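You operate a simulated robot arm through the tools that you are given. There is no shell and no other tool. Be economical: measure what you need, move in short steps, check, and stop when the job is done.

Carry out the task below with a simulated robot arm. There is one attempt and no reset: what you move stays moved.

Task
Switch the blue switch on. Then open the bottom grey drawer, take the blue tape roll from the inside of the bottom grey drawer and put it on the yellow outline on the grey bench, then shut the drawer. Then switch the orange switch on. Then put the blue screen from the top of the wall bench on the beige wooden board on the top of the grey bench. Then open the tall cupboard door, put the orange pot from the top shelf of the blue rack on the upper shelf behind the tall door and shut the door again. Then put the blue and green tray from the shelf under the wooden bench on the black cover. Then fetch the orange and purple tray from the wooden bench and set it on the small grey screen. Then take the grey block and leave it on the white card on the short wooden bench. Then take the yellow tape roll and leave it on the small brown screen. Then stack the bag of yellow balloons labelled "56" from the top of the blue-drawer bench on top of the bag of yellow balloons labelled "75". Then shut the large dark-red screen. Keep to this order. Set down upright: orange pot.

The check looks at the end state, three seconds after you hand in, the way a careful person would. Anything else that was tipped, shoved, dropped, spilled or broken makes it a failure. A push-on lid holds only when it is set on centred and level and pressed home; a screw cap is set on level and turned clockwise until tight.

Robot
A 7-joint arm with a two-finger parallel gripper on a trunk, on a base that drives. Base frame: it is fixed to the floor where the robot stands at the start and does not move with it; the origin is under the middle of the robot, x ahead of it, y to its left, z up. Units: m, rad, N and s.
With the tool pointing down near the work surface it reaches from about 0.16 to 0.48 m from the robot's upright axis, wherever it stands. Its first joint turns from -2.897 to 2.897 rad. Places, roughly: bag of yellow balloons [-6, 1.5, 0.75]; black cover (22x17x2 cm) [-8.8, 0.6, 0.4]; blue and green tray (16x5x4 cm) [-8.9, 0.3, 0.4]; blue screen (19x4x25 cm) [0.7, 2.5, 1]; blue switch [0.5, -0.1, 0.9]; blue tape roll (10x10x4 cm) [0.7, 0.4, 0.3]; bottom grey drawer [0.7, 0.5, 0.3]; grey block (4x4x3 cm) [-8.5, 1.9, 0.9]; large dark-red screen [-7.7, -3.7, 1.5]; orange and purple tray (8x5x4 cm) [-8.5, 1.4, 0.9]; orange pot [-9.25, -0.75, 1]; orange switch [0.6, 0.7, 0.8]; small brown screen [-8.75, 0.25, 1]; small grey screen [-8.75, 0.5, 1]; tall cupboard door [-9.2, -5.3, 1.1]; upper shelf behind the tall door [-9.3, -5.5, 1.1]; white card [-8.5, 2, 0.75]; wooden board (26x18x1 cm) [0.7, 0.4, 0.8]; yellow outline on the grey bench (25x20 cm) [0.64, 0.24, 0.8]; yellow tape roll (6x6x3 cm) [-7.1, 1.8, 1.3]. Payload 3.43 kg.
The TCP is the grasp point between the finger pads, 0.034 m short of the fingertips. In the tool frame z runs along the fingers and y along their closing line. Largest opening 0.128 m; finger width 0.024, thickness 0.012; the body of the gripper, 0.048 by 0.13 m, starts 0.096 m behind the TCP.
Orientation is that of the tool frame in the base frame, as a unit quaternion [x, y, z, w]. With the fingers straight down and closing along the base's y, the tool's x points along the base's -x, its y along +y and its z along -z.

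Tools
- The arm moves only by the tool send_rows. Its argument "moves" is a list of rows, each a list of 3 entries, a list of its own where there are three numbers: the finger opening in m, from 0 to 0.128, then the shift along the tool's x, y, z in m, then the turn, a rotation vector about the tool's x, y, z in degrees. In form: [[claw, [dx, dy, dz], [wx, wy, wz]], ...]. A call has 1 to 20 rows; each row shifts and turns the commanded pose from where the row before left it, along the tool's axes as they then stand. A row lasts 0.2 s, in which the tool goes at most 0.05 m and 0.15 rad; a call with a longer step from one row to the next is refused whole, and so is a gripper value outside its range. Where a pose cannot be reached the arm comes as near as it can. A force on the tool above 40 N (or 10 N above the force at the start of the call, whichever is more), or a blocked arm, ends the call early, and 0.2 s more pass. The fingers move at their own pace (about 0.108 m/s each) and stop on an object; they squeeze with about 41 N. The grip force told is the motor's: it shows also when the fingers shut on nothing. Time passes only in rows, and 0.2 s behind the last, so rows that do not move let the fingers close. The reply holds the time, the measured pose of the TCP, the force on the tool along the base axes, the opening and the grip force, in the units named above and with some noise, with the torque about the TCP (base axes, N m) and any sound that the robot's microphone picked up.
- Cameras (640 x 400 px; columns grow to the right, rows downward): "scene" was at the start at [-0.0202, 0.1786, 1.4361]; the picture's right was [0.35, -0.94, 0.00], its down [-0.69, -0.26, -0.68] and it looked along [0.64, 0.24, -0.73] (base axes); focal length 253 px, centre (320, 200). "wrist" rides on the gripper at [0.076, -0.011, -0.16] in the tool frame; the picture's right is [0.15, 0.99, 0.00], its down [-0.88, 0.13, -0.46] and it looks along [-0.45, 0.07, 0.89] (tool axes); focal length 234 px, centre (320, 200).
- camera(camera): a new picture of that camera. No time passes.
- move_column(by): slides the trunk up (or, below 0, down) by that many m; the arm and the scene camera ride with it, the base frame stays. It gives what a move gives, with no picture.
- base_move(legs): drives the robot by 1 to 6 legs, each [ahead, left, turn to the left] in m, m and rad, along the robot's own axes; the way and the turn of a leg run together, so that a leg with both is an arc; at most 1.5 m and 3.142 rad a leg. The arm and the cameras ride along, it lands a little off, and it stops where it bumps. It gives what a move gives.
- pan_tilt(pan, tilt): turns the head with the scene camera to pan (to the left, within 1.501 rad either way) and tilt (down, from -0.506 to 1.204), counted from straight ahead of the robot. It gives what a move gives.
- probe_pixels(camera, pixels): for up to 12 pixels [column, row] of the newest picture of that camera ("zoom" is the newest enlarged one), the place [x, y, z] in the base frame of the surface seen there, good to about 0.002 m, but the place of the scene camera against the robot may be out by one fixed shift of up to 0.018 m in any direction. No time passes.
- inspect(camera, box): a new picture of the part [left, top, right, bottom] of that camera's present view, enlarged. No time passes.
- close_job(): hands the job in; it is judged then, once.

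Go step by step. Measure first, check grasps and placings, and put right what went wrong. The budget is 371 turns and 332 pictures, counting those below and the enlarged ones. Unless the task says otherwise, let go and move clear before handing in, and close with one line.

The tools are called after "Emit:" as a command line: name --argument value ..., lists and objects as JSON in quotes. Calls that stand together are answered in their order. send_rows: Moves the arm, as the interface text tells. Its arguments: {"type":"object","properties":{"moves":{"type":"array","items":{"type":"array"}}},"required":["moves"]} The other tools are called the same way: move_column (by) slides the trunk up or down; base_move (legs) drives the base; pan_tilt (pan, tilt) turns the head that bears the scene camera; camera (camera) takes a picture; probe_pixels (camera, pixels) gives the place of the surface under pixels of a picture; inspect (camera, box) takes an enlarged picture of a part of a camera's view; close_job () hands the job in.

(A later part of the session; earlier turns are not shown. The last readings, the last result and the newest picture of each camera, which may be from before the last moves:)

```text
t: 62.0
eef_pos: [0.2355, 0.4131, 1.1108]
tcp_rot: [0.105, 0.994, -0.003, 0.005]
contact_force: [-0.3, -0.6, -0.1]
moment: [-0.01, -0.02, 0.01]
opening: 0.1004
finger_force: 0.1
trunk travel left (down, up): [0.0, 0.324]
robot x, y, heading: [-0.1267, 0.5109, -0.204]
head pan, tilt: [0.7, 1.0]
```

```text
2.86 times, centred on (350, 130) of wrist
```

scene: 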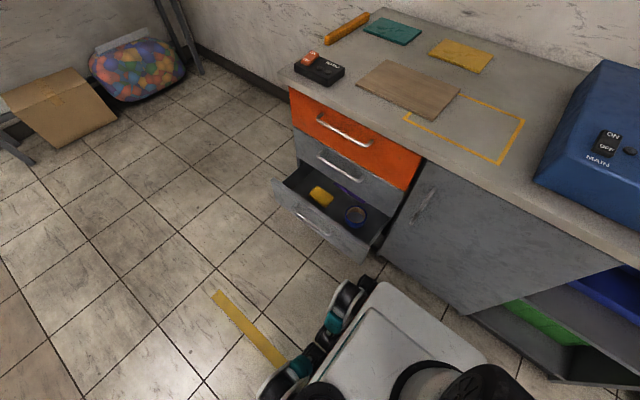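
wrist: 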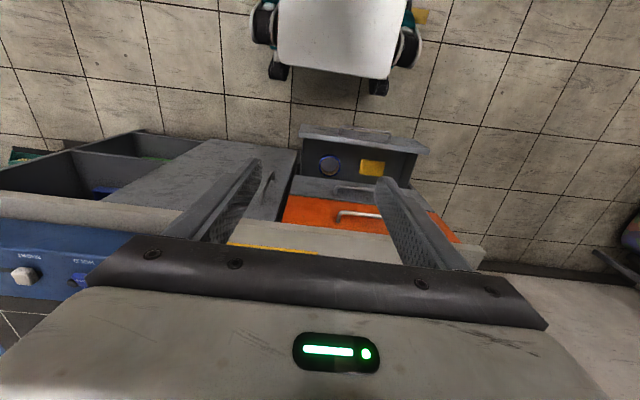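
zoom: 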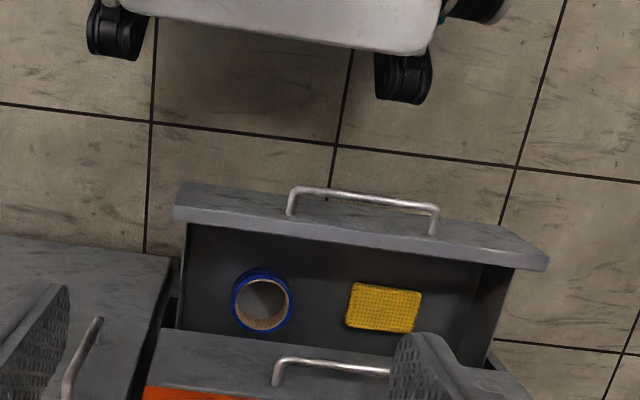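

I'll advance 9 cm (front stays clear of the handle), then lower closed fingers just behind the front panel at v≈0.45.

Emit:
base_move --legs '[[0.085, 0.0, 0.0]]'

Emit:
send_rows --moves '[[0, [-0.03, 0, 0], [0, 0, 0]], [0, [-0.032, 0, 0], [0, 0, 0]], [0, [0, 0, 0.045], [0, 0, 0]], [0, [0, 0, 0.045], [0, 0, 0]], [0, [0, 0, 0.045], [0, 0, 0]], [0, [0, 0, 0.045], [0, 0, 0]], [0, [0, 0, 0.045], [0, 0, 0]], [0, [0, 0, 0.045], [0, 0, 0]], [0, [0, 0, 0.045], [0, 0, 0]], [0, [0, 0, 0.045], [0, 0, 0]], [0, [0, 0, 0.045], [0, 0, 0]], [0, [0, 0, 0.045], [0, 0, 0]], [0, [0, 0, 0.045], [0, 0, 0]], [0, [0, 0, 0.045], [0, 0, 0]]]'

Emit:
camera --camera "wrist"

```text
t: 63.1
eef_pos: [0.3171, 0.3943, 1.11]
tcp_rot: [0.105, 0.994, -0.002, 0.005]
contact_force: [-0.4, -0.3, -0.4]
moment: [0.01, 0.0, -0.02]
opening: 0.0997
finger_force: 0.1
trunk travel left (down, up): [0.0, 0.324]
robot x, y, heading: [-0.0422, 0.4955, -0.207]
head pan, tilt: [0.7, 1.0]
```

```text
t: 66.1
eef_pos: [0.3827, 0.3791, 0.5708]
tcp_rot: [0.106, 0.994, -0.002, 0.005]
contact_force: [-0.2, -0.2, -0.4]
moment: [-0.02, -0.01, 0.0]
opening: 0.0
finger_force: 32.8
trunk travel left (down, up): [0.0, 0.324]
robot x, y, heading: [-0.0386, 0.4947, -0.206]
head pan, tilt: [0.7, 1.0]
```

```text
303 pictures are left
```

wrist: 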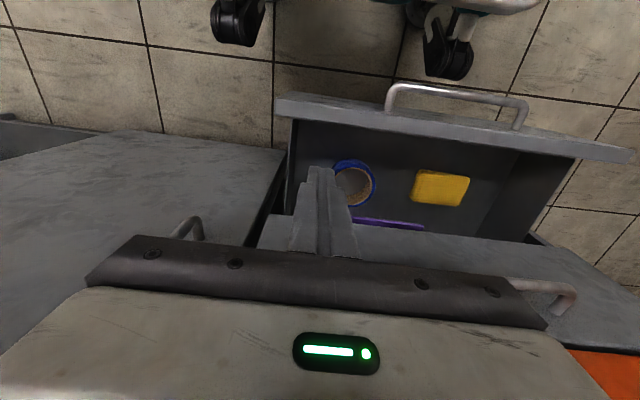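

Emit:
probe_pixels --camera "wrist" --pixels '[[320, 104], [320, 118], [320, 124], [300, 160], [355, 165], [375, 180], [355, 203], [335, 180], [355, 182], [280, 240]]'

```text
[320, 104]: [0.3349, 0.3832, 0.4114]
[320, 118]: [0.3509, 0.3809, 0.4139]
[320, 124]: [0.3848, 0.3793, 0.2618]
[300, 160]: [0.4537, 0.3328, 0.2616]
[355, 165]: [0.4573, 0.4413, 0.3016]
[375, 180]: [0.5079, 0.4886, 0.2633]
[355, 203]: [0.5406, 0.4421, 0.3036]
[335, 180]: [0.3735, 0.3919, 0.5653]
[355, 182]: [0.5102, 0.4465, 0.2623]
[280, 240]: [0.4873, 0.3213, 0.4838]
```

The panel's inner face is at x≈0.352, 2 cm short of the fingers. I'll lower 0.19 m and then pull by driving back.

Emit:
send_rows --moves '[[0, [0, 0, 0.045], [0, 0, 0]], [0, [0, 0, 0.045], [0, 0, 0]], [0, [0, 0, 0.045], [0, 0, 0]], [0, [0, 0, 0.045], [0, 0, 0]], [0, [0, 0, 0.015], [0, 0, 0]], [0, [0, 0, 0], [0, 0, 0]]]'

Emit:
base_move --legs '[[-0.22, 0.0, 0.0]]'

Emit:
camera --camera "wrist"

```text
t: 67.5
eef_pos: [0.384, 0.3782, 0.3756]
tcp_rot: [0.105, 0.994, -0.002, 0.005]
contact_force: [-0.6, -0.5, 0.9]
moment: [-0.01, 0.01, 0.0]
opening: 0.0
finger_force: 33.0
trunk travel left (down, up): [0.0, 0.324]
robot x, y, heading: [-0.0421, 0.4929, -0.204]
head pan, tilt: [0.7, 1.0]
```

```text
t: 69.2
eef_pos: [0.1686, 0.4226, 0.376]
tcp_rot: [0.105, 0.994, -0.002, 0.003]
contact_force: [-0.4, -0.2, 0.6]
moment: [-0.01, 0.04, -0.02]
opening: 0.0001
finger_force: 33.1
trunk travel left (down, up): [0.0, 0.324]
robot x, y, heading: [-0.2557, 0.54, -0.2]
head pan, tilt: [0.7, 1.0]
```

```text
302 pictures are left
```

wrist: 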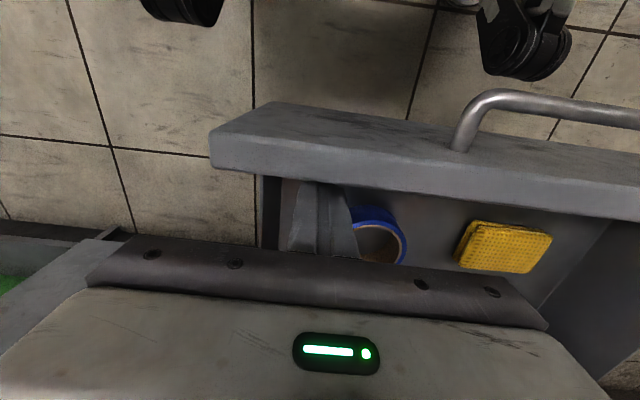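

The drawer is pulled to about 0.35 m open. I'll lift out, edge forward slightly, and test whether the tool-down pose reaches over the roll from the front.

Emit:
send_rows --moves '[[0, [-0.01, 0, -0.03], [0, 0, 0]], [0, [0, 0, -0.045], [0, 0, 0]], [0, [0, 0, -0.045], [0, 0, 0]], [0.128, [-0.02, 0.03, -0.02], [0, 0, 0]], [0.128, [-0.03, 0.03, 0], [0, 0, 0]], [0.128, [-0.03, 0.03, 0], [0, 0, 0]], [0.128, [-0.02, 0, 0], [0, 0, 0]], [0.128, [0, 0, 0], [0, 0, 0]]]'

Emit:
camera --camera "wrist"

```text
t: 71.0
eef_pos: [0.295, 0.4883, 0.5164]
tcp_rot: [0.106, 0.994, -0.003, 0.005]
contact_force: [-0.1, 0.3, -0.7]
moment: [0.0, 0.0, -0.03]
opening: 0.128
finger_force: 0.2
trunk travel left (down, up): [0.0, 0.324]
robot x, y, heading: [-0.2547, 0.5374, -0.207]
head pan, tilt: [0.7, 1.0]
```

```text
301 pictures are left
```

wrist: 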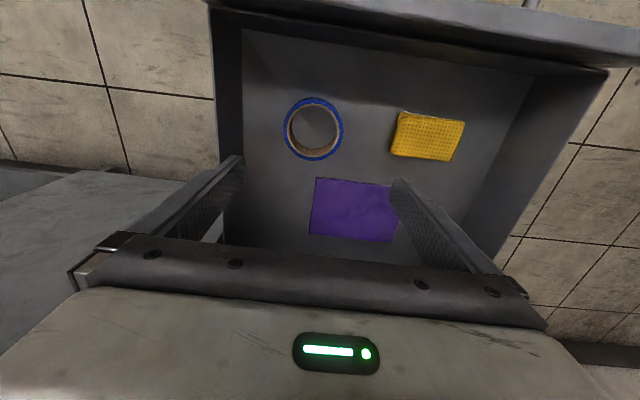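

The tool-down reach here is 0.55 m, so I can pick from the front. Measuring the roll now.

Emit:
probe_pixels --camera "wrist" --pixels '[[289, 130], [338, 127], [313, 101], [313, 156], [286, 125], [341, 125], [314, 99], [313, 130], [310, 159], [228, 150], [280, 35]]'

```text
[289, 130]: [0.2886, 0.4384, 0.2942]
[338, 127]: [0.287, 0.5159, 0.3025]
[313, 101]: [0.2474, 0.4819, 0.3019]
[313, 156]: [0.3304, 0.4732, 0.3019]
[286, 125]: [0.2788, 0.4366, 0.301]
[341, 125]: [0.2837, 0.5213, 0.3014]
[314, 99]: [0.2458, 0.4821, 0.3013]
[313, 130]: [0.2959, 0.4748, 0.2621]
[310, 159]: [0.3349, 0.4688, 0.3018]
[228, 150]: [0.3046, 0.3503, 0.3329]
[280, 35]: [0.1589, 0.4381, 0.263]
```

The roll's centre is (0.290,0.477), top 0.302. I'll lower onto it and close.

Emit:
send_rows --moves '[[0.128, [0.0025, -0.0123, 0.03], [0, 0, 0]], [0.128, [0, 0, 0.045], [0, 0, 0]], [0.128, [0, 0, 0.045], [0, 0, 0]], [0.128, [0, 0, 0.045], [0, 0, 0]], [0.128, [0, 0, 0.035], [0, 0, 0]], [0.128, [0, 0, 0.014], [0, 0, 0]], [0.128, [0, 0, 0], [0, 0, 0]]]'

Emit:
camera --camera "wrist"

```text
t: 72.5
eef_pos: [0.2907, 0.4763, 0.3026]
tcp_rot: [0.105, 0.994, -0.003, 0.005]
contact_force: [0.3, 0.5, -0.2]
moment: [-0.03, -0.04, 0.02]
opening: 0.1281
finger_force: 0.1
trunk travel left (down, up): [0.0, 0.324]
robot x, y, heading: [-0.2576, 0.5369, -0.207]
head pan, tilt: [0.7, 1.0]
```

```text
300 pictures are left
```

wrist: 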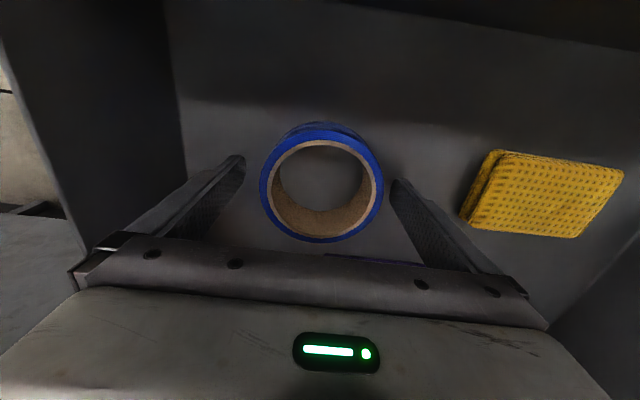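

Emit:
send_rows --moves '[[0.0, [0, 0, 0], [0, 0, 0]], [0.0, [0, 0, 0], [0, 0, 0]], [0.0, [0, 0, 0], [0, 0, 0]], [0.0, [0, 0, 0], [0, 0, 0]], [0.0, [0, 0, -0.03], [0, 0, 0]], [0.0, [0, 0, -0.045], [0, 0, 0]], [0.0, [0, 0, -0.045], [0, 0, 0]], [0.0, [0, 0, -0.045], [0, 0, 0]], [0.0, [0, 0, -0.045], [0, 0, 0]]]'

Emit:
camera --camera "wrist"

```text
t: 74.5
eef_pos: [0.2892, 0.4761, 0.5111]
tcp_rot: [0.105, 0.994, -0.002, 0.004]
contact_force: [-0.2, -0.6, -0.5]
moment: [-0.02, 0.02, -0.01]
opening: 0.0936
finger_force: 41.3
trunk travel left (down, up): [0.0, 0.324]
robot x, y, heading: [-0.2573, 0.5414, -0.201]
head pan, tilt: [0.7, 1.0]
```

```text
299 pictures are left
```

wrist: 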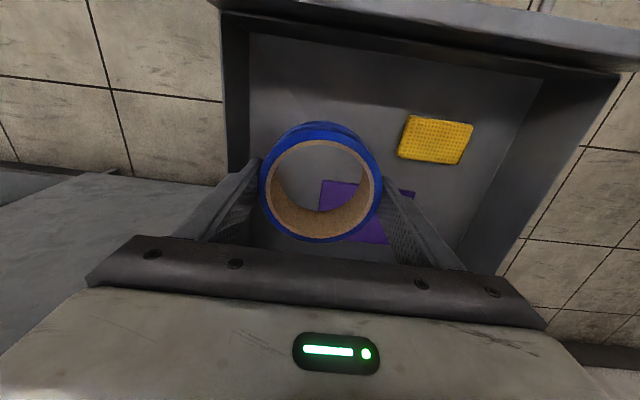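

The roll is held. I'll raise it straight up to see what reach remains at bench height.

Emit:
send_rows --moves '[[0.0, [0, 0, -0.048], [0, 0, 0]], [0.0, [0, 0, -0.048], [0, 0, 0]], [0.0, [0, 0, -0.048], [0, 0, 0]], [0.0, [0, 0, -0.048], [0, 0, 0]], [0.0, [0, 0, -0.048], [0, 0, 0]], [0.0, [0, 0, -0.048], [0, 0, 0]], [0.0, [0, 0, -0.048], [0, 0, 0]], [0.0, [0, 0, -0.048], [0, 0, 0]]]'

```text
t: 76.3
eef_pos: [0.2876, 0.477, 0.8961]
tcp_rot: [0.106, 0.994, -0.002, 0.004]
contact_force: [0.1, -0.2, -1.1]
moment: [0.02, 0.04, 0.04]
opening: 0.0934
finger_force: 41.7
trunk travel left (down, up): [0.0, 0.324]
robot x, y, heading: [-0.2541, 0.5377, -0.207]
head pan, tilt: [0.7, 1.0]
```

Emit:
send_rows --moves '[[0.0, [-0.03, 0, 0], [0, 0, 0]], [0.0, [-0.03, 0, 0], [0, 0, 0]], [0.0, [-0.03, 0, 0], [0, 0, 0]], [0.0, [0, 0, 0], [0, 0, 0]]]'

```text
t: 77.3
eef_pos: [0.3741, 0.4594, 0.8967]
tcp_rot: [0.105, 0.994, -0.003, 0.003]
contact_force: [-0.3, 0.6, -2.0]
moment: [-0.04, -0.01, 0.03]
opening: 0.0935
finger_force: 41.0
trunk travel left (down, up): [0.0, 0.324]
robot x, y, heading: [-0.257, 0.5386, -0.204]
head pan, tilt: [0.7, 1.0]
```

Reach is at least 0.64 m with the trunk low. I'll retract, drive right past the drawer with a wider gap, and advance to the bench.

Emit:
send_rows --moves '[[0.0, [0.04, 0, -0.025], [0, 0, 0]], [0.0, [0.04, 0, -0.025], [0, 0, 0]], [0.0, [0.04, 0, -0.025], [0, 0, 0]], [0.0, [0.04, 0, -0.025], [0, 0, 0]], [0.0, [0.04, 0, -0.025], [0, 0, 0]], [0.0, [0.03, 0, -0.025], [0, 0, 0]]]'

Emit:
base_move --legs '[[0.0, -0.43, 0.0], [0.4, 0.0, 0.0]]'

Emit:
camera --camera "scene"

Emit:
camera --camera "wrist"

```text
t: 78.8
eef_pos: [0.1475, 0.5072, 1.0448]
tcp_rot: [0.105, 0.994, -0.002, 0.003]
contact_force: [-0.2, 0.3, -1.2]
moment: [0.0, 0.01, 0.0]
opening: 0.0934
finger_force: 41.2
trunk travel left (down, up): [0.0, 0.324]
robot x, y, heading: [-0.2528, 0.5364, -0.2]
head pan, tilt: [0.7, 1.0]
```

```text
t: 85.5
eef_pos: [0.4514, 0.0016, 1.0459]
tcp_rot: [0.107, 0.994, -0.002, 0.005]
contact_force: [0.0, 0.3, -1.1]
moment: [-0.03, 0.01, 0.01]
opening: 0.0932
finger_force: 40.6
trunk travel left (down, up): [0.0, 0.324]
robot x, y, heading: [0.0475, 0.0336, -0.202]
head pan, tilt: [0.7, 1.0]
```

```text
298 pictures are left
```

scene: 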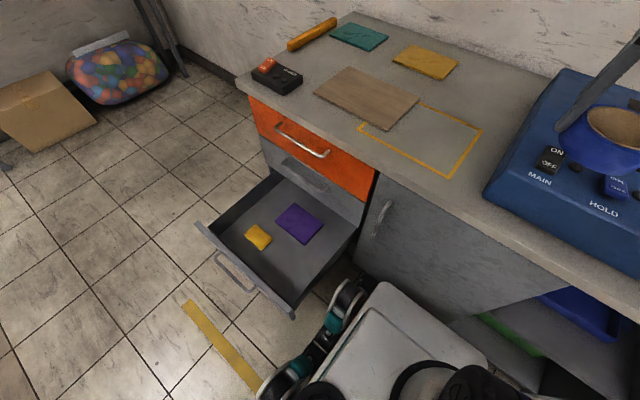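

```text
297 pictures are left
```

wrist: 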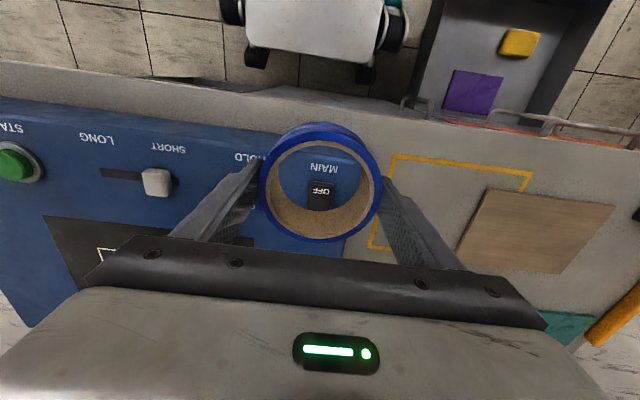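

The drawer stayed open. I'll measure the outline and board corners with the wrist camera.

Emit:
probe_pixels --camera "wrist" --pixels '[[394, 156], [530, 173], [371, 248], [390, 247], [525, 189], [487, 190], [459, 262], [613, 207], [560, 272], [440, 200]]'

```text
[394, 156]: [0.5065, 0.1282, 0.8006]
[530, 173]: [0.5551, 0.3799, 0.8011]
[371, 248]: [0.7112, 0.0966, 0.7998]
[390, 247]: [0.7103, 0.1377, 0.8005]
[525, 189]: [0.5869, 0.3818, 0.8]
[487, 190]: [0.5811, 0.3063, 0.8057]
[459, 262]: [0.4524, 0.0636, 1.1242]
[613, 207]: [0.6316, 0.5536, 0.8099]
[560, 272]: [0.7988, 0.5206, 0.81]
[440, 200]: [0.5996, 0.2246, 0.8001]
```

I'll set the roll at (0.620,0.215), inside the outline and 4 cm clear of the board.

Emit:
send_rows --moves '[[0.0, [-0.02, 0.0407, 0], [0, 0, 0]], [0.0, [-0.02, 0.0407, 0], [0, 0, 0]], [0.0, [-0.02, 0.0407, 0], [0, 0, 0]], [0.0, [-0.02, 0.0407, 0], [0, 0, 0]], [0.0, [-0.02, 0.0407, 0], [0, 0, 0]], [0.0, [-0.0195, 0.0407, 0], [0, 0, 0]], [0.0, [0, 0, 0.045], [0, 0, 0]], [0.0, [0, 0, 0.045], [0, 0, 0]], [0.0, [0, 0, 0.045], [0, 0, 0]], [0.0, [0, 0, 0.035], [0, 0, 0]], [0.0, [0, 0, 0.0], [0, 0, 0]]]'

Emit:
camera --camera "wrist"

```text
t: 88.0
eef_pos: [0.6219, 0.2122, 0.8746]
tcp_rot: [0.107, 0.994, -0.002, 0.004]
contact_force: [0.2, 0.5, -0.8]
moment: [0.02, -0.03, -0.03]
opening: 0.0937
finger_force: 40.5
trunk travel left (down, up): [0.0, 0.324]
robot x, y, heading: [0.0422, 0.0353, -0.2]
head pan, tilt: [0.7, 1.0]
```

```text
296 pictures are left
```

wrist: 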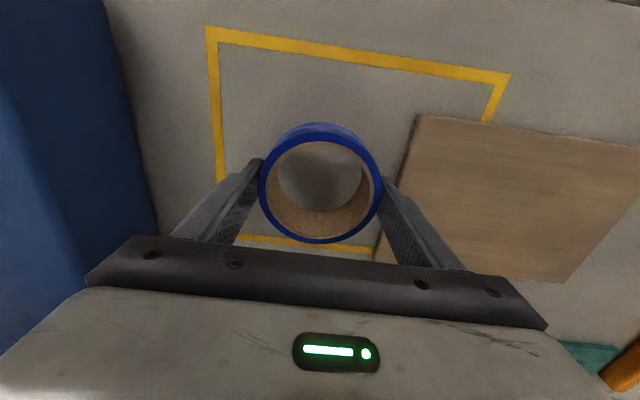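

Emit:
send_rows --moves '[[0.0, [0, 0, 0.02], [0, 0, 0]], [0.0, [0, 0, 0.006], [0, 0, 0]], [0.0, [0, 0, 0.003], [0, 0, 0]], [0.0, [0, 0, 0.003], [0, 0, 0]], [0.0, [0, 0, 0.0], [0, 0, 0]]]'

```text
t: 89.2
eef_pos: [0.6212, 0.2128, 0.8422]
tcp_rot: [0.106, 0.994, -0.002, 0.005]
contact_force: [0.2, -0.5, -2.1]
moment: [0.02, 0.01, -0.02]
opening: 0.0937
finger_force: 41.0
trunk travel left (down, up): [0.0, 0.324]
robot x, y, heading: [0.0444, 0.0298, -0.206]
head pan, tilt: [0.7, 1.0]
```

Emit:
send_rows --moves '[[0.0, [0, 0, 0.002], [0, 0, 0]], [0.0, [0, 0, 0.0], [0, 0, 0]], [0.112, [0, 0, 0], [0, 0, 0]], [0.112, [0, 0, 0], [0, 0, 0]], [0.112, [0, 0, -0.03], [0, 0, 0]], [0.112, [0, 0, -0.045], [0, 0, 0]], [0.112, [0, 0, -0.045], [0, 0, 0]], [0.112, [0.03, 0, -0.035], [0, 0, 0]], [0.112, [0.04, 0, -0.02], [0, 0, 0]], [0.112, [0.04, 0, 0], [0, 0, 0]]]'

Emit:
camera --camera "wrist"

```text
t: 91.3
eef_pos: [0.5152, 0.2372, 1.0158]
tcp_rot: [0.106, 0.994, -0.003, 0.005]
contact_force: [0.0, -0.6, 0.0]
moment: [0.01, 0.06, 0.01]
opening: 0.1119
finger_force: 0.1
trunk travel left (down, up): [0.0, 0.324]
robot x, y, heading: [0.0442, 0.0331, -0.201]
head pan, tilt: [0.7, 1.0]
```

```text
295 pictures are left
```

wrist: 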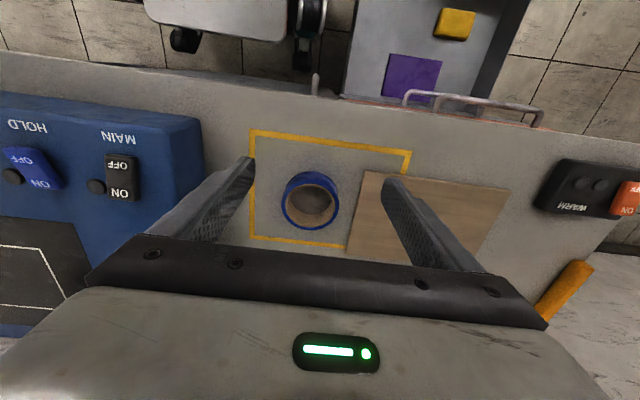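

The roll sits inside the outline. Next I'll back out and go in front of the drawer to push it shut.

Emit:
base_move --legs '[[-0.52, 0.0, 0.0], [0.0, 0.45, 0.0]]'

Emit:
send_rows --moves '[[0, [0, -0.049, 0], [0, 0, 0]], [0, [0, -0.049, 0], [0, 0, 0]], [0, [0, -0.049, 0], [0, 0, 0]], [0, [0, -0.049, 0], [0, 0, 0]], [0, [0, -0.049, 0], [0, 0, 0]], [0, [0, -0.049, 0], [0, 0, 0]], [0, [0, 0, 0.045], [0, -8, 0]], [0, [0, 0, 0.045], [0, -8, 0]], [0, [0, 0, 0.045], [0, -8, 0]], [0, [0, 0, 0.045], [0, -8, 0]], [0, [0, 0, 0.03], [0, -8, 0]], [0, [0, 0, 0.02], [0, -8, 0]]]'

```text
t: 98.8
eef_pos: [0.1034, 0.7852, 1.0142]
tcp_rot: [0.105, 0.994, -0.002, 0.004]
contact_force: [0.3, -0.3, -0.3]
moment: [-0.05, 0.03, -0.03]
opening: 0.112
finger_force: 0.0
trunk travel left (down, up): [0.0, 0.324]
robot x, y, heading: [-0.3601, 0.5751, -0.206]
head pan, tilt: [0.7, 1.0]
```

```text
t: 101.4
eef_pos: [0.1073, 0.4832, 0.8023]
tcp_rot: [0.095, 0.906, -0.044, 0.409]
contact_force: [-0.2, 0.0, 0.1]
moment: [0.02, -0.02, 0.01]
opening: 0.0
finger_force: 33.3
trunk travel left (down, up): [0.0, 0.324]
robot x, y, heading: [-0.3638, 0.5807, -0.204]
head pan, tilt: [0.7, 1.0]
```

Emit:
send_rows --moves '[[0, [0.0352, 0, 0.0236], [0, 0, 0]], [0, [0.0352, 0, 0.0236], [0, 0, 0]], [0, [0.0352, 0, 0.0236], [0, 0, 0]], [0, [0.0352, 0, 0.0236], [0, 0, 0]], [0, [0.0352, 0, 0.0236], [0, 0, 0]], [0, [0.0352, 0, 0.0236], [0, 0, 0]], [0, [0.0352, 0, 0.0236], [0, 0, 0]], [0, [0.0352, 0, 0.0236], [0, 0, 0]], [0, [0.0352, 0, 0.0236], [0, 0, 0]], [0, [0.0352, 0, 0.0236], [0, 0, 0]], [0, [0, 0, 0], [0, 0, 0]]]'

Emit:
camera --camera "wrist"

Emit:
pan_tilt --pan 0.1 --tilt 0.9

Emit:
camera --camera "scene"

```text
t: 103.6
eef_pos: [0.0597, 0.4915, 0.4136]
tcp_rot: [0.095, 0.906, -0.045, 0.411]
contact_force: [-2.2, 2.8, 47.9]
moment: [1.57, 8.18, -0.24]
opening: 0.0001
finger_force: 33.1
out of reach, approached as far as the arm can: row 1
trunk travel left (down, up): [0.0, 0.324]
robot x, y, heading: [-0.3679, 0.5797, -0.199]
head pan, tilt: [0.7, 1.0]
stopped in row 10: the force on the tool passed its limit at 190 N (the readings are from after the stop); the commanded pose is now the measured one
```

```text
294 pictures are left
```

wrist: 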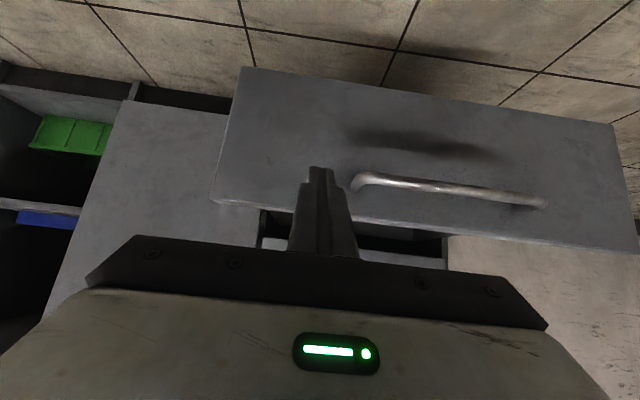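

```text
t: 104.6
eef_pos: [0.0601, 0.4905, 0.4131]
tcp_rot: [0.095, 0.905, -0.045, 0.412]
contact_force: [-2.7, 2.7, 100.4]
moment: [3.28, 17.07, -0.28]
opening: 0.0
finger_force: 32.8
trunk travel left (down, up): [0.0, 0.324]
robot x, y, heading: [-0.3657, 0.5795, -0.197]
head pan, tilt: [0.099, 0.901]
```

```text
293 pictures are left
```

scene: 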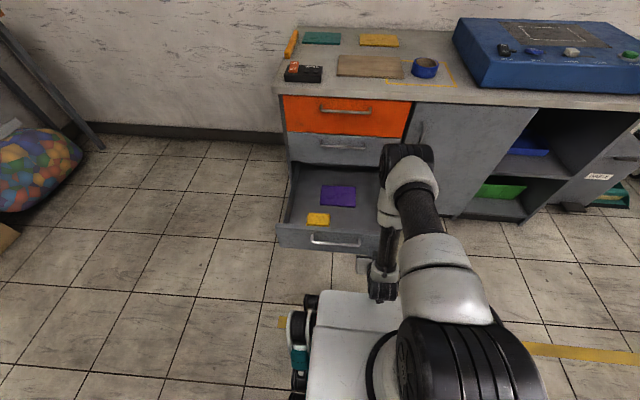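

The 100 N with a big moment suggests the wrist/camera is pressing on my own base. I'll retreat upward and forward.

Emit:
send_rows --moves '[[0, [-0.0297, 0, -0.0268], [0, 0, 0]], [0, [-0.025, 0, 0.025], [0, 0, 0]], [0, [0, 0, 0], [0, 0, 0]]]'

Emit:
camera --camera "scene"

```text
t: 105.4
eef_pos: [0.0938, 0.4837, 0.4526]
tcp_rot: [0.095, 0.906, -0.044, 0.409]
contact_force: [-0.3, -0.3, 1.0]
moment: [-0.02, 0.02, 0.02]
opening: 0.0
finger_force: 33.3
trunk travel left (down, up): [0.0, 0.324]
robot x, y, heading: [-0.3637, 0.5785, -0.201]
head pan, tilt: [0.099, 0.901]
```

```text
292 pictures are left
```

scene: 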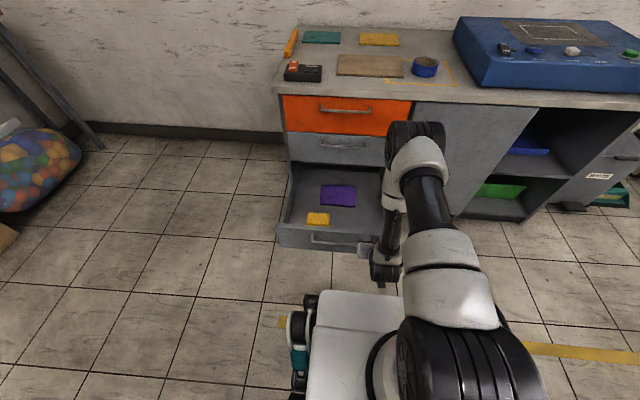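

Free again. I'll back the base 13 cm and reach further out before lowering.

Emit:
base_move --legs '[[-0.14, 0.0, 0.0]]'

Emit:
send_rows --moves '[[0, [-0.0055, 0, 0.04], [0, 0, 0]], [0, [-0.0055, 0, 0.04], [0, 0, 0]], [0, [-0.0055, 0, 0.04], [0, 0, 0]], [0, [0, 0, 0], [0, 0, 0]]]'

Emit:
camera --camera "wrist"

```text
t: 106.7
eef_pos: [-0.0424, 0.5125, 0.4508]
tcp_rot: [0.096, 0.905, -0.046, 0.411]
contact_force: [0.6, -0.4, 0.1]
moment: [0.02, -0.01, -0.01]
opening: 0.0
finger_force: 33.3
trunk travel left (down, up): [0.0, 0.324]
robot x, y, heading: [-0.4986, 0.606, -0.204]
head pan, tilt: [0.099, 0.901]
```

```text
t: 107.7
eef_pos: [0.0582, 0.4917, 0.3852]
tcp_rot: [0.096, 0.905, -0.045, 0.411]
contact_force: [-0.2, 0.2, -0.1]
moment: [0.01, -0.01, -0.01]
opening: 0.0
finger_force: 33.1
trunk travel left (down, up): [0.0, 0.324]
robot x, y, heading: [-0.4985, 0.6041, -0.201]
head pan, tilt: [0.099, 0.901]
```

```text
291 pictures are left
```

wrist: 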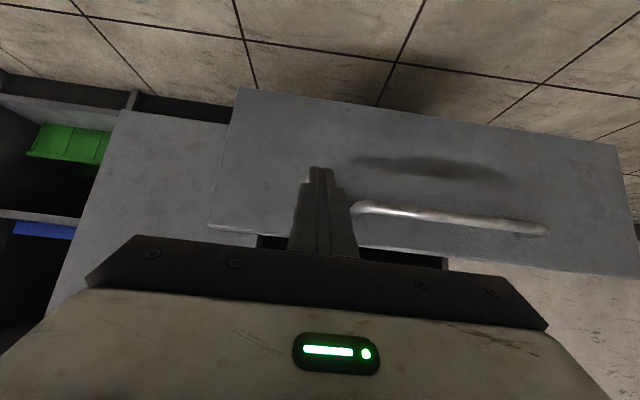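

The fingertips are at panel height, right of the handle. I'll drive forward to push the drawer in.

Emit:
base_move --legs '[[0.38, 0.0, 0.0]]'

Emit:
camera --camera "scene"

```text
t: 110.1
eef_pos: [0.4297, 0.4143, 0.3849]
tcp_rot: [0.094, 0.906, -0.045, 0.41]
contact_force: [0.7, 0.3, -0.8]
moment: [0.03, 0.02, 0.01]
opening: 0.0003
finger_force: 32.8
trunk travel left (down, up): [0.0, 0.324]
robot x, y, heading: [-0.1246, 0.5309, -0.201]
head pan, tilt: [0.099, 0.901]
```

```text
290 pictures are left
```

scene: 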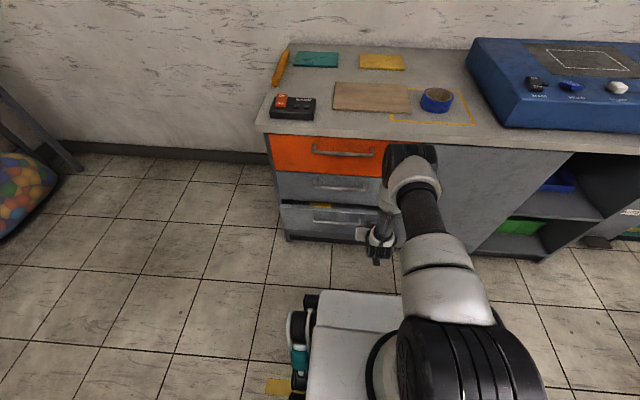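

Nearly shut. I'll finish with small arm pushes and watch the force.

Emit:
send_rows --moves '[[0, [-0.0134, 0, 0.0149], [0, 0, 0]], [0, [-0.01, 0, 0.0111], [0, 0, 0]], [0, [-0.0067, 0, 0.0074], [0, 0, 0]], [0, [-0.0067, 0, 0.0074], [0, 0, 0]], [0, [-0.0067, 0, 0.0074], [0, 0, 0]], [0, [-0.0067, 0, 0.0074], [0, 0, 0]]]'

Emit:
camera --camera "scene"

```text
t: 111.1
eef_pos: [0.4709, 0.4061, 0.3763]
tcp_rot: [0.095, 0.911, -0.044, 0.398]
contact_force: [-0.8, 0.6, -0.7]
moment: [0.01, -0.06, 0.01]
opening: 0.0
finger_force: 33.0
trunk travel left (down, up): [0.0, 0.324]
robot x, y, heading: [-0.131, 0.53, -0.206]
head pan, tilt: [0.099, 0.901]
stopped in row 5: the force on the tool passed its limit at 70 N (the readings are from after the stop); the commanded pose is now the measured one
```

```text
289 pictures are left
```

scene: 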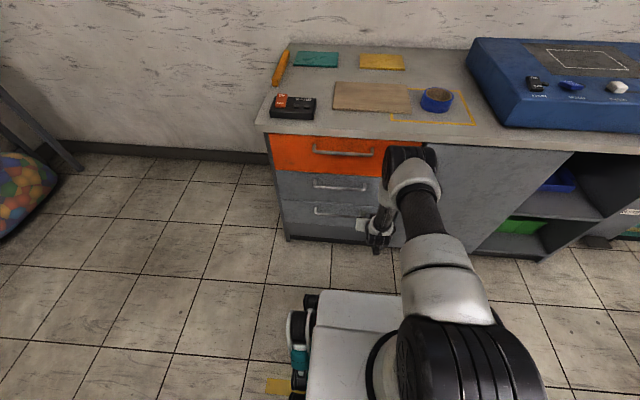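

The drawer front is flush. I'll retreat and stand up for the orange switch, then check.

Emit:
base_move --legs '[[-0.15, 0.0, 0.0]]'

Emit:
send_rows --moves '[[0, [-0.0334, 0, -0.0301], [0, 0, 0]], [0, [-0.0334, 0, -0.0301], [0, 0, 0]], [0, [-0.0334, 0, -0.0301], [0, 0, 0]], [0, [-0.0334, 0, -0.0301], [0, 0, 0]], [0, [-0.0334, 0, -0.0301], [0, 0, 0]], [0, [-0.0334, 0, -0.0301], [0, 0, 0]], [0, [-0.0334, 0, -0.0301], [0, 0, 0]], [0, [-0.0334, 0, -0.0301], [0, 0, 0]], [0, [-0.0334, 0, -0.0301], [0, 0, 0]], [0, [-0.0334, 0, -0.0301], [0, 0, 0]], [0, [-0.0334, 0, -0.0301], [0, 0, 0]], [0, [-0.0334, 0, -0.0301], [0, 0, 0]], [0, [-0.0334, 0, -0.0301], [0, 0, 0]], [0, [-0.0334, 0, -0.0301], [0, 0, 0]]]'

Emit:
send_rows --moves '[[0, [0.02, 0, 0], [0, 8, 0]], [0, [0.02, 0, 0], [0, 8, 0]], [0, [0.02, 0, 0], [0, 8, 0]], [0, [0.02, 0, 0], [0, 8, 0]], [0, [0.02, 0, 0], [0, 8, 0]], [0, [0.02, 0, 0], [0, 7, 0]]]'

Emit:
base_move --legs '[[0.0, 0.3, 0.0], [0.15, 0, 0]]'

Emit:
camera --camera "wrist"

Emit:
camera --camera "scene"

```text
t: 112.5
eef_pos: [0.326, 0.4367, 0.3782]
tcp_rot: [0.095, 0.911, -0.044, 0.398]
contact_force: [0.0, -0.4, -0.3]
moment: [0.02, -0.01, 0.0]
opening: 0.0
finger_force: 33.5
trunk travel left (down, up): [0.0, 0.324]
robot x, y, heading: [-0.2737, 0.5572, -0.203]
head pan, tilt: [0.099, 0.901]
```

```text
t: 115.5
eef_pos: [0.3345, 0.4363, 1.0072]
tcp_rot: [0.094, 0.911, -0.043, 0.398]
contact_force: [0.5, 0.0, -0.7]
moment: [0.01, 0.0, 0.02]
opening: 0.0
finger_force: 33.3
trunk travel left (down, up): [0.0, 0.324]
robot x, y, heading: [-0.2735, 0.5613, -0.203]
head pan, tilt: [0.099, 0.901]
```

```text
t: 116.9
eef_pos: [0.2329, 0.4588, 0.9544]
tcp_rot: [0.104, 0.995, -0.002, 0.0]
contact_force: [0.5, 0.9, 1.2]
moment: [-0.01, 0.0, 0.04]
opening: 0.0002
finger_force: 33.2
trunk travel left (down, up): [0.0, 0.324]
robot x, y, heading: [-0.2735, 0.5616, -0.2]
head pan, tilt: [0.099, 0.901]
```

```text
t: 121.3
eef_pos: [0.4395, 0.7238, 0.9533]
tcp_rot: [0.103, 0.995, -0.003, 0.002]
contact_force: [1.1, -0.8, -0.4]
moment: [-0.01, -0.01, 0.0]
opening: 0.0003
finger_force: 33.2
trunk travel left (down, up): [0.0, 0.324]
robot x, y, heading: [-0.0661, 0.8216, -0.201]
head pan, tilt: [0.099, 0.901]
```

```text
288 pictures are left
```

wrist: 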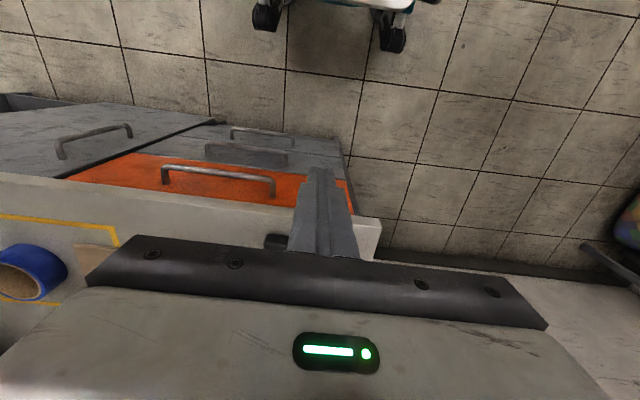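

```text
287 pictures are left
```

scene: 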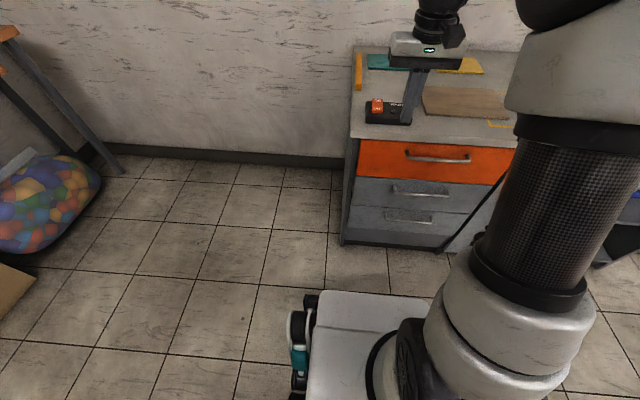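

Both views show the drawers flush. I'll zoom on the drawers and the orange switch and measure.

Emit:
inspect --camera "scene" --box '[330, 60, 490, 260]'

Emit:
probe_pixels --camera "scene" --pixels '[[350, 235], [440, 240], [352, 195], [450, 205], [376, 104], [378, 109], [390, 108], [370, 118]]'

Emit:
inspect --camera "scene" --box '[350, 80, 430, 130]'

```text
2.00 times, centred on (410, 160) of scene
```

zoom: 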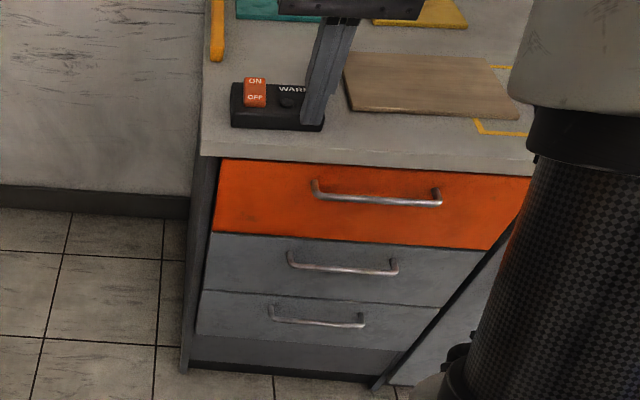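

```text
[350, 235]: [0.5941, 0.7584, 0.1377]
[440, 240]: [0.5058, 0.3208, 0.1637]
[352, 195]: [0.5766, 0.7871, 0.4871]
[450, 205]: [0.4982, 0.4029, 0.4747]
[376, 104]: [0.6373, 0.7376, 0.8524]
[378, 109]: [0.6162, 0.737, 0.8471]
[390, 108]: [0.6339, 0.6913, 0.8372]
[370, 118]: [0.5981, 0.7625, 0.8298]
```

```text
8.00 times, centred on (390, 105) of scene
```

zoom: 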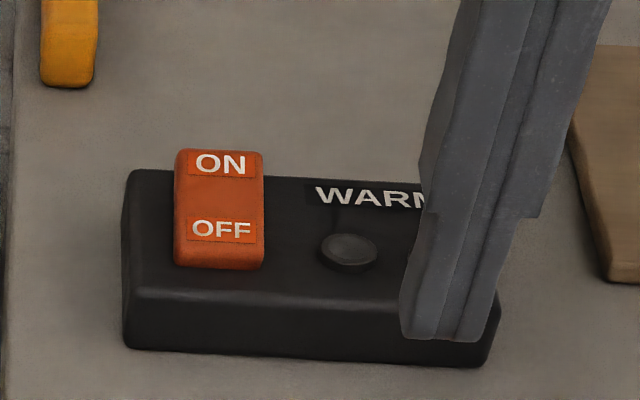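

Emit:
probe_pixels --camera "zoom" --pixels '[[220, 165], [220, 155], [222, 230], [220, 262], [190, 165], [250, 165], [180, 220], [300, 220], [150, 200], [300, 270]]'

```text
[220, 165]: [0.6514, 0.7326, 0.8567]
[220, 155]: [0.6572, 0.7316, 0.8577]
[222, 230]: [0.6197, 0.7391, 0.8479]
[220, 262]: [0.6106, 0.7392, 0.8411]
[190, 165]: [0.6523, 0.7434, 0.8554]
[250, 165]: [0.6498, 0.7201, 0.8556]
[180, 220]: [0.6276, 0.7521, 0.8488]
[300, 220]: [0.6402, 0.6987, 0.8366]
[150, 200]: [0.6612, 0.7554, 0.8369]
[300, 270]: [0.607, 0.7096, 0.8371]
```

ON is raised at about (0.655,0.726,0.848). I'll drive 0.18 m closer and re-measure with the wrist camera.

Emit:
base_move --legs '[[0.17, 0.05, 0.0]]'

Emit:
camera --camera "wrist"

```text
t: 122.8
eef_pos: [0.6126, 0.7398, 0.9538]
tcp_rot: [0.103, 0.995, -0.002, 0.003]
contact_force: [0.1, 0.6, 0.0]
moment: [0.02, -0.02, 0.03]
opening: 0.0
finger_force: 32.8
trunk travel left (down, up): [0.0, 0.324]
robot x, y, heading: [0.1079, 0.8418, -0.197]
head pan, tilt: [0.099, 0.901]
```

```text
284 pictures are left
```

wrist: 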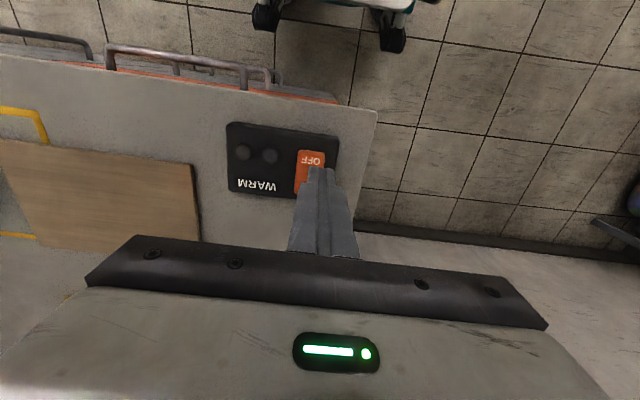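

Emit:
probe_pixels --camera "wrist" --pixels '[[312, 160], [300, 185], [303, 160], [322, 160], [312, 152], [299, 192]]'

```text
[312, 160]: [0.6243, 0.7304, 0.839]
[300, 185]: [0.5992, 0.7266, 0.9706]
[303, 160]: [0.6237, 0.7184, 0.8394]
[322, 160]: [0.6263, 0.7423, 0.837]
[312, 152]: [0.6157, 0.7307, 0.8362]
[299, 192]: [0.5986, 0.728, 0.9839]
```

ON corrected: (0.656,0.725,0.848). I'll move above it and press.

Emit:
send_rows --moves '[[0, [-0.0467, -0.0064, 0], [0, 0, 0]], [0, [0, 0, 0.03], [0, 0, 0]], [0, [0, 0, 0.03], [0, 0, 0]], [0, [0, 0, 0.008], [0, 0, 0]], [0, [0, 0, 0.005], [0, 0, 0]], [0, [0, 0, 0.004], [0, 0, 0]], [0, [0, 0, 0.004], [0, 0, 0]], [0, [0, 0, 0.003], [0, 0, 0]], [0, [0, 0, 0.003], [0, 0, 0]]]'

Emit:
send_rows --moves '[[0, [0, 0, -0.03], [0, 0, 0]], [0, [0, 0, -0.045], [0, 0, 0]], [0, [0.0, 0, -0.045], [0, 0, 0]], [0, [0, -0.04, -0.02], [0, 0, 0]]]'

Emit:
inspect --camera "scene" --box '[350, 80, 430, 130]'

Emit:
camera --camera "wrist"

```text
t: 124.8
eef_pos: [0.6617, 0.7227, 0.8753]
tcp_rot: [0.103, 0.995, -0.003, 0.009]
contact_force: [-0.7, 1.0, 13.2]
moment: [0.01, 0.14, 0.05]
opening: 0.0
finger_force: 32.9
trunk travel left (down, up): [0.0, 0.324]
robot x, y, heading: [0.1098, 0.8399, -0.201]
head pan, tilt: [0.099, 0.901]
stopped in row 9: the force on the tool passed its limit at 44 N (the readings are from after the stop); the commanded pose is now the measured one
```

```text
t: 125.8
eef_pos: [0.6498, 0.6837, 1.0137]
tcp_rot: [0.104, 0.995, -0.003, 0.007]
contact_force: [0.8, -0.3, -0.4]
moment: [-0.05, 0.02, 0.03]
opening: 0.0001
finger_force: 33.1
trunk travel left (down, up): [0.0, 0.324]
robot x, y, heading: [0.1078, 0.8402, -0.202]
head pan, tilt: [0.099, 0.901]
```

```text
8.00 times, centred on (390, 105) of scene
```

zoom: 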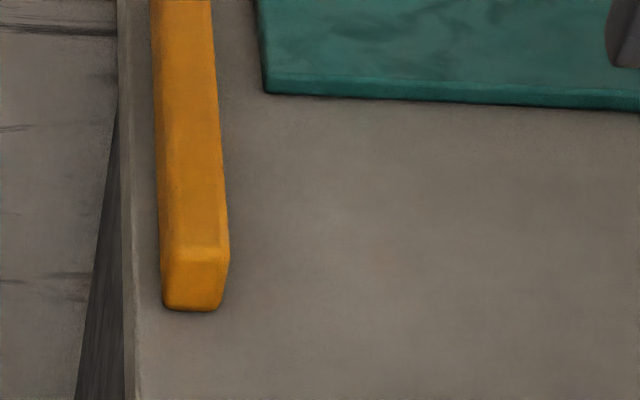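

```text
282 pictures are left
```

wrist: 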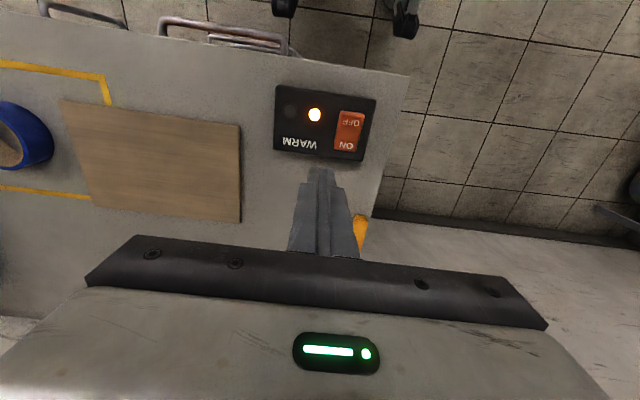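

The warm lamp is lit, so the orange switch is on. Now the blue screen: I'll back off and look left toward the wall bench.

Emit:
send_rows --moves '[[0, [0.04, 0, -0.02], [0, 0, 0]], [0, [0.04, 0, -0.02], [0, 0, 0]], [0, [0.04, 0, -0.02], [0, 0, 0]]]'

Emit:
base_move --legs '[[-0.45, 0.0, 0.0], [0, 0.6, 0]]'

Emit:
pan_tilt --pan 0.7 --tilt 0.35

Emit:
camera --camera "scene"

```text
t: 126.5
eef_pos: [0.5337, 0.709, 1.0724]
tcp_rot: [0.103, 0.995, -0.003, 0.007]
contact_force: [0.0, 0.2, 0.6]
moment: [-0.01, 0.06, 0.02]
opening: 0.0
finger_force: 33.1
trunk travel left (down, up): [0.0, 0.324]
robot x, y, heading: [0.1066, 0.8418, -0.201]
head pan, tilt: [0.099, 0.901]
```

```text
t: 135.1
eef_pos: [0.2146, 1.3866, 1.0719]
tcp_rot: [0.103, 0.995, -0.003, 0.006]
contact_force: [0.1, -0.1, 0.1]
moment: [-0.03, -0.01, -0.01]
opening: 0.0002
finger_force: 32.6
trunk travel left (down, up): [0.0, 0.324]
robot x, y, heading: [-0.2135, 1.5161, -0.197]
head pan, tilt: [0.099, 0.901]
```

```text
t: 136.1
eef_pos: [0.2145, 1.3859, 1.0712]
tcp_rot: [0.103, 0.995, -0.002, 0.008]
contact_force: [0.4, -0.3, 0.2]
moment: [0.02, 0.05, 0.0]
opening: 0.0
finger_force: 32.9
trunk travel left (down, up): [0.0, 0.324]
robot x, y, heading: [-0.2132, 1.5222, -0.202]
head pan, tilt: [0.7, 0.351]
```

```text
281 pictures are left
```

scene: 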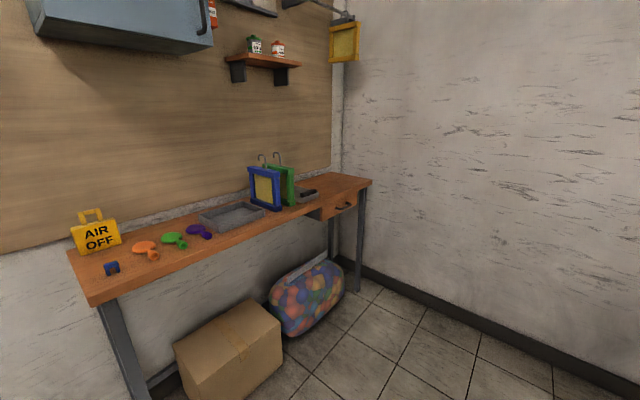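

Emit:
inspect --camera "scene" --box '[190, 140, 350, 240]'

Emit:
probe_pixels --camera "scene" --pixels '[[250, 185], [280, 190], [265, 187], [254, 200], [279, 208], [263, 162], [297, 195], [262, 225], [100, 300], [350, 190], [240, 320], [300, 290]]'

```text
4.00 times, centred on (270, 190) of scene
```

zoom: 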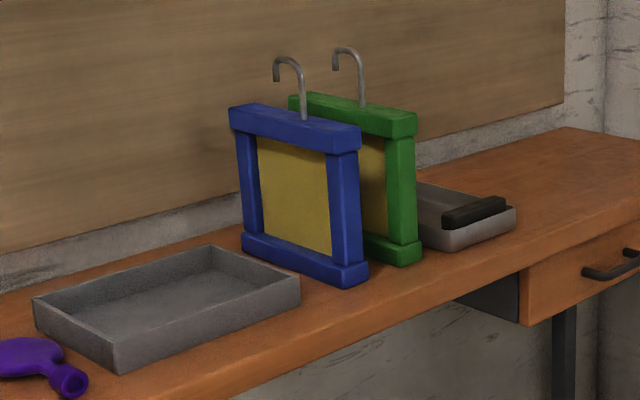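

```text
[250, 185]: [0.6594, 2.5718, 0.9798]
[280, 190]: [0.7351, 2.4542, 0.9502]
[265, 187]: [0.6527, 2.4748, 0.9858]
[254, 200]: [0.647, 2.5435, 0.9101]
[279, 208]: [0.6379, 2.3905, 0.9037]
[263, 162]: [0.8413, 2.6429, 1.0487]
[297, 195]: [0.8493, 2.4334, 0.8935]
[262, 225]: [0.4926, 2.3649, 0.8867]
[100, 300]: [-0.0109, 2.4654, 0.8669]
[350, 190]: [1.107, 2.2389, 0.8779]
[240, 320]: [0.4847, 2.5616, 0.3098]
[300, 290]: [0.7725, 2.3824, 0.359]
```

The blue frame stands at about x=0.65, y 2.39–2.57 on the wall bench (z≈0.87), its face toward -x, with a hook on top. I'll turn to face the wall bench and line up with it.

Emit:
base_move --legs '[[0.0, 0.0, 1.772], [0.0, -0.85, 0.0], [0.2, 0.0, 0.0]]'

Emit:
pan_tilt --pan 0.0 --tilt 0.75

Emit:
camera --camera "scene"

Emit:
camera --camera "wrist"

```text
t: 150.2
eef_pos: [0.69, 2.1567, 1.0728]
tcp_rot: [-0.702, 0.712, 0.003, 0.007]
contact_force: [-0.6, -0.1, -0.9]
moment: [0.02, 0.0, -0.02]
opening: 0.0003
finger_force: 32.9
trunk travel left (down, up): [0.0, 0.324]
robot x, y, heading: [0.6439, 1.7144, 1.564]
head pan, tilt: [0.7, 0.351]
```

```text
t: 151.3
eef_pos: [0.689, 2.1554, 1.072]
tcp_rot: [-0.702, 0.712, 0.004, 0.006]
contact_force: [-0.5, -0.2, 0.9]
moment: [0.01, -0.01, -0.03]
opening: 0.0002
finger_force: 33.3
trunk travel left (down, up): [0.0, 0.324]
robot x, y, heading: [0.6435, 1.7127, 1.562]
head pan, tilt: [0.0, 0.75]
```

```text
279 pictures are left
```

scene: 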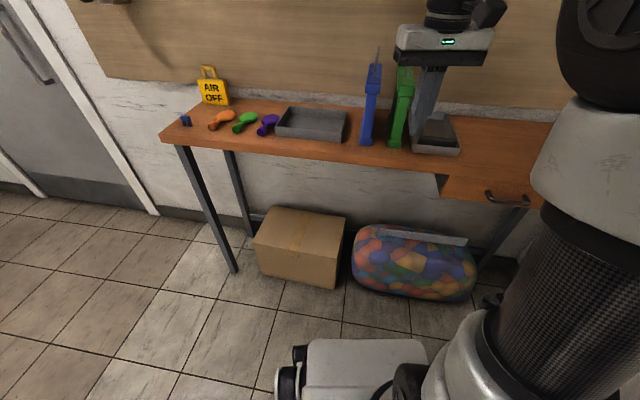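

```text
278 pictures are left
```

wrist: 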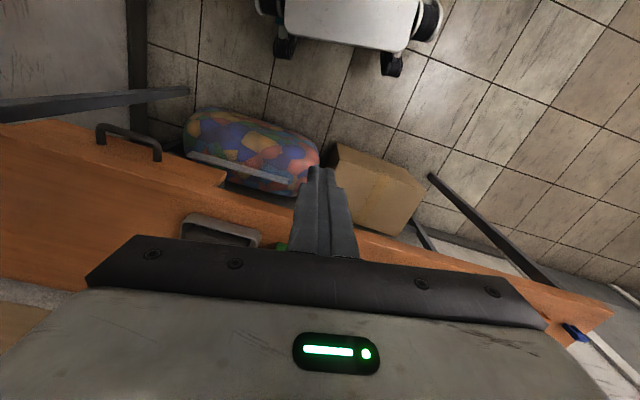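

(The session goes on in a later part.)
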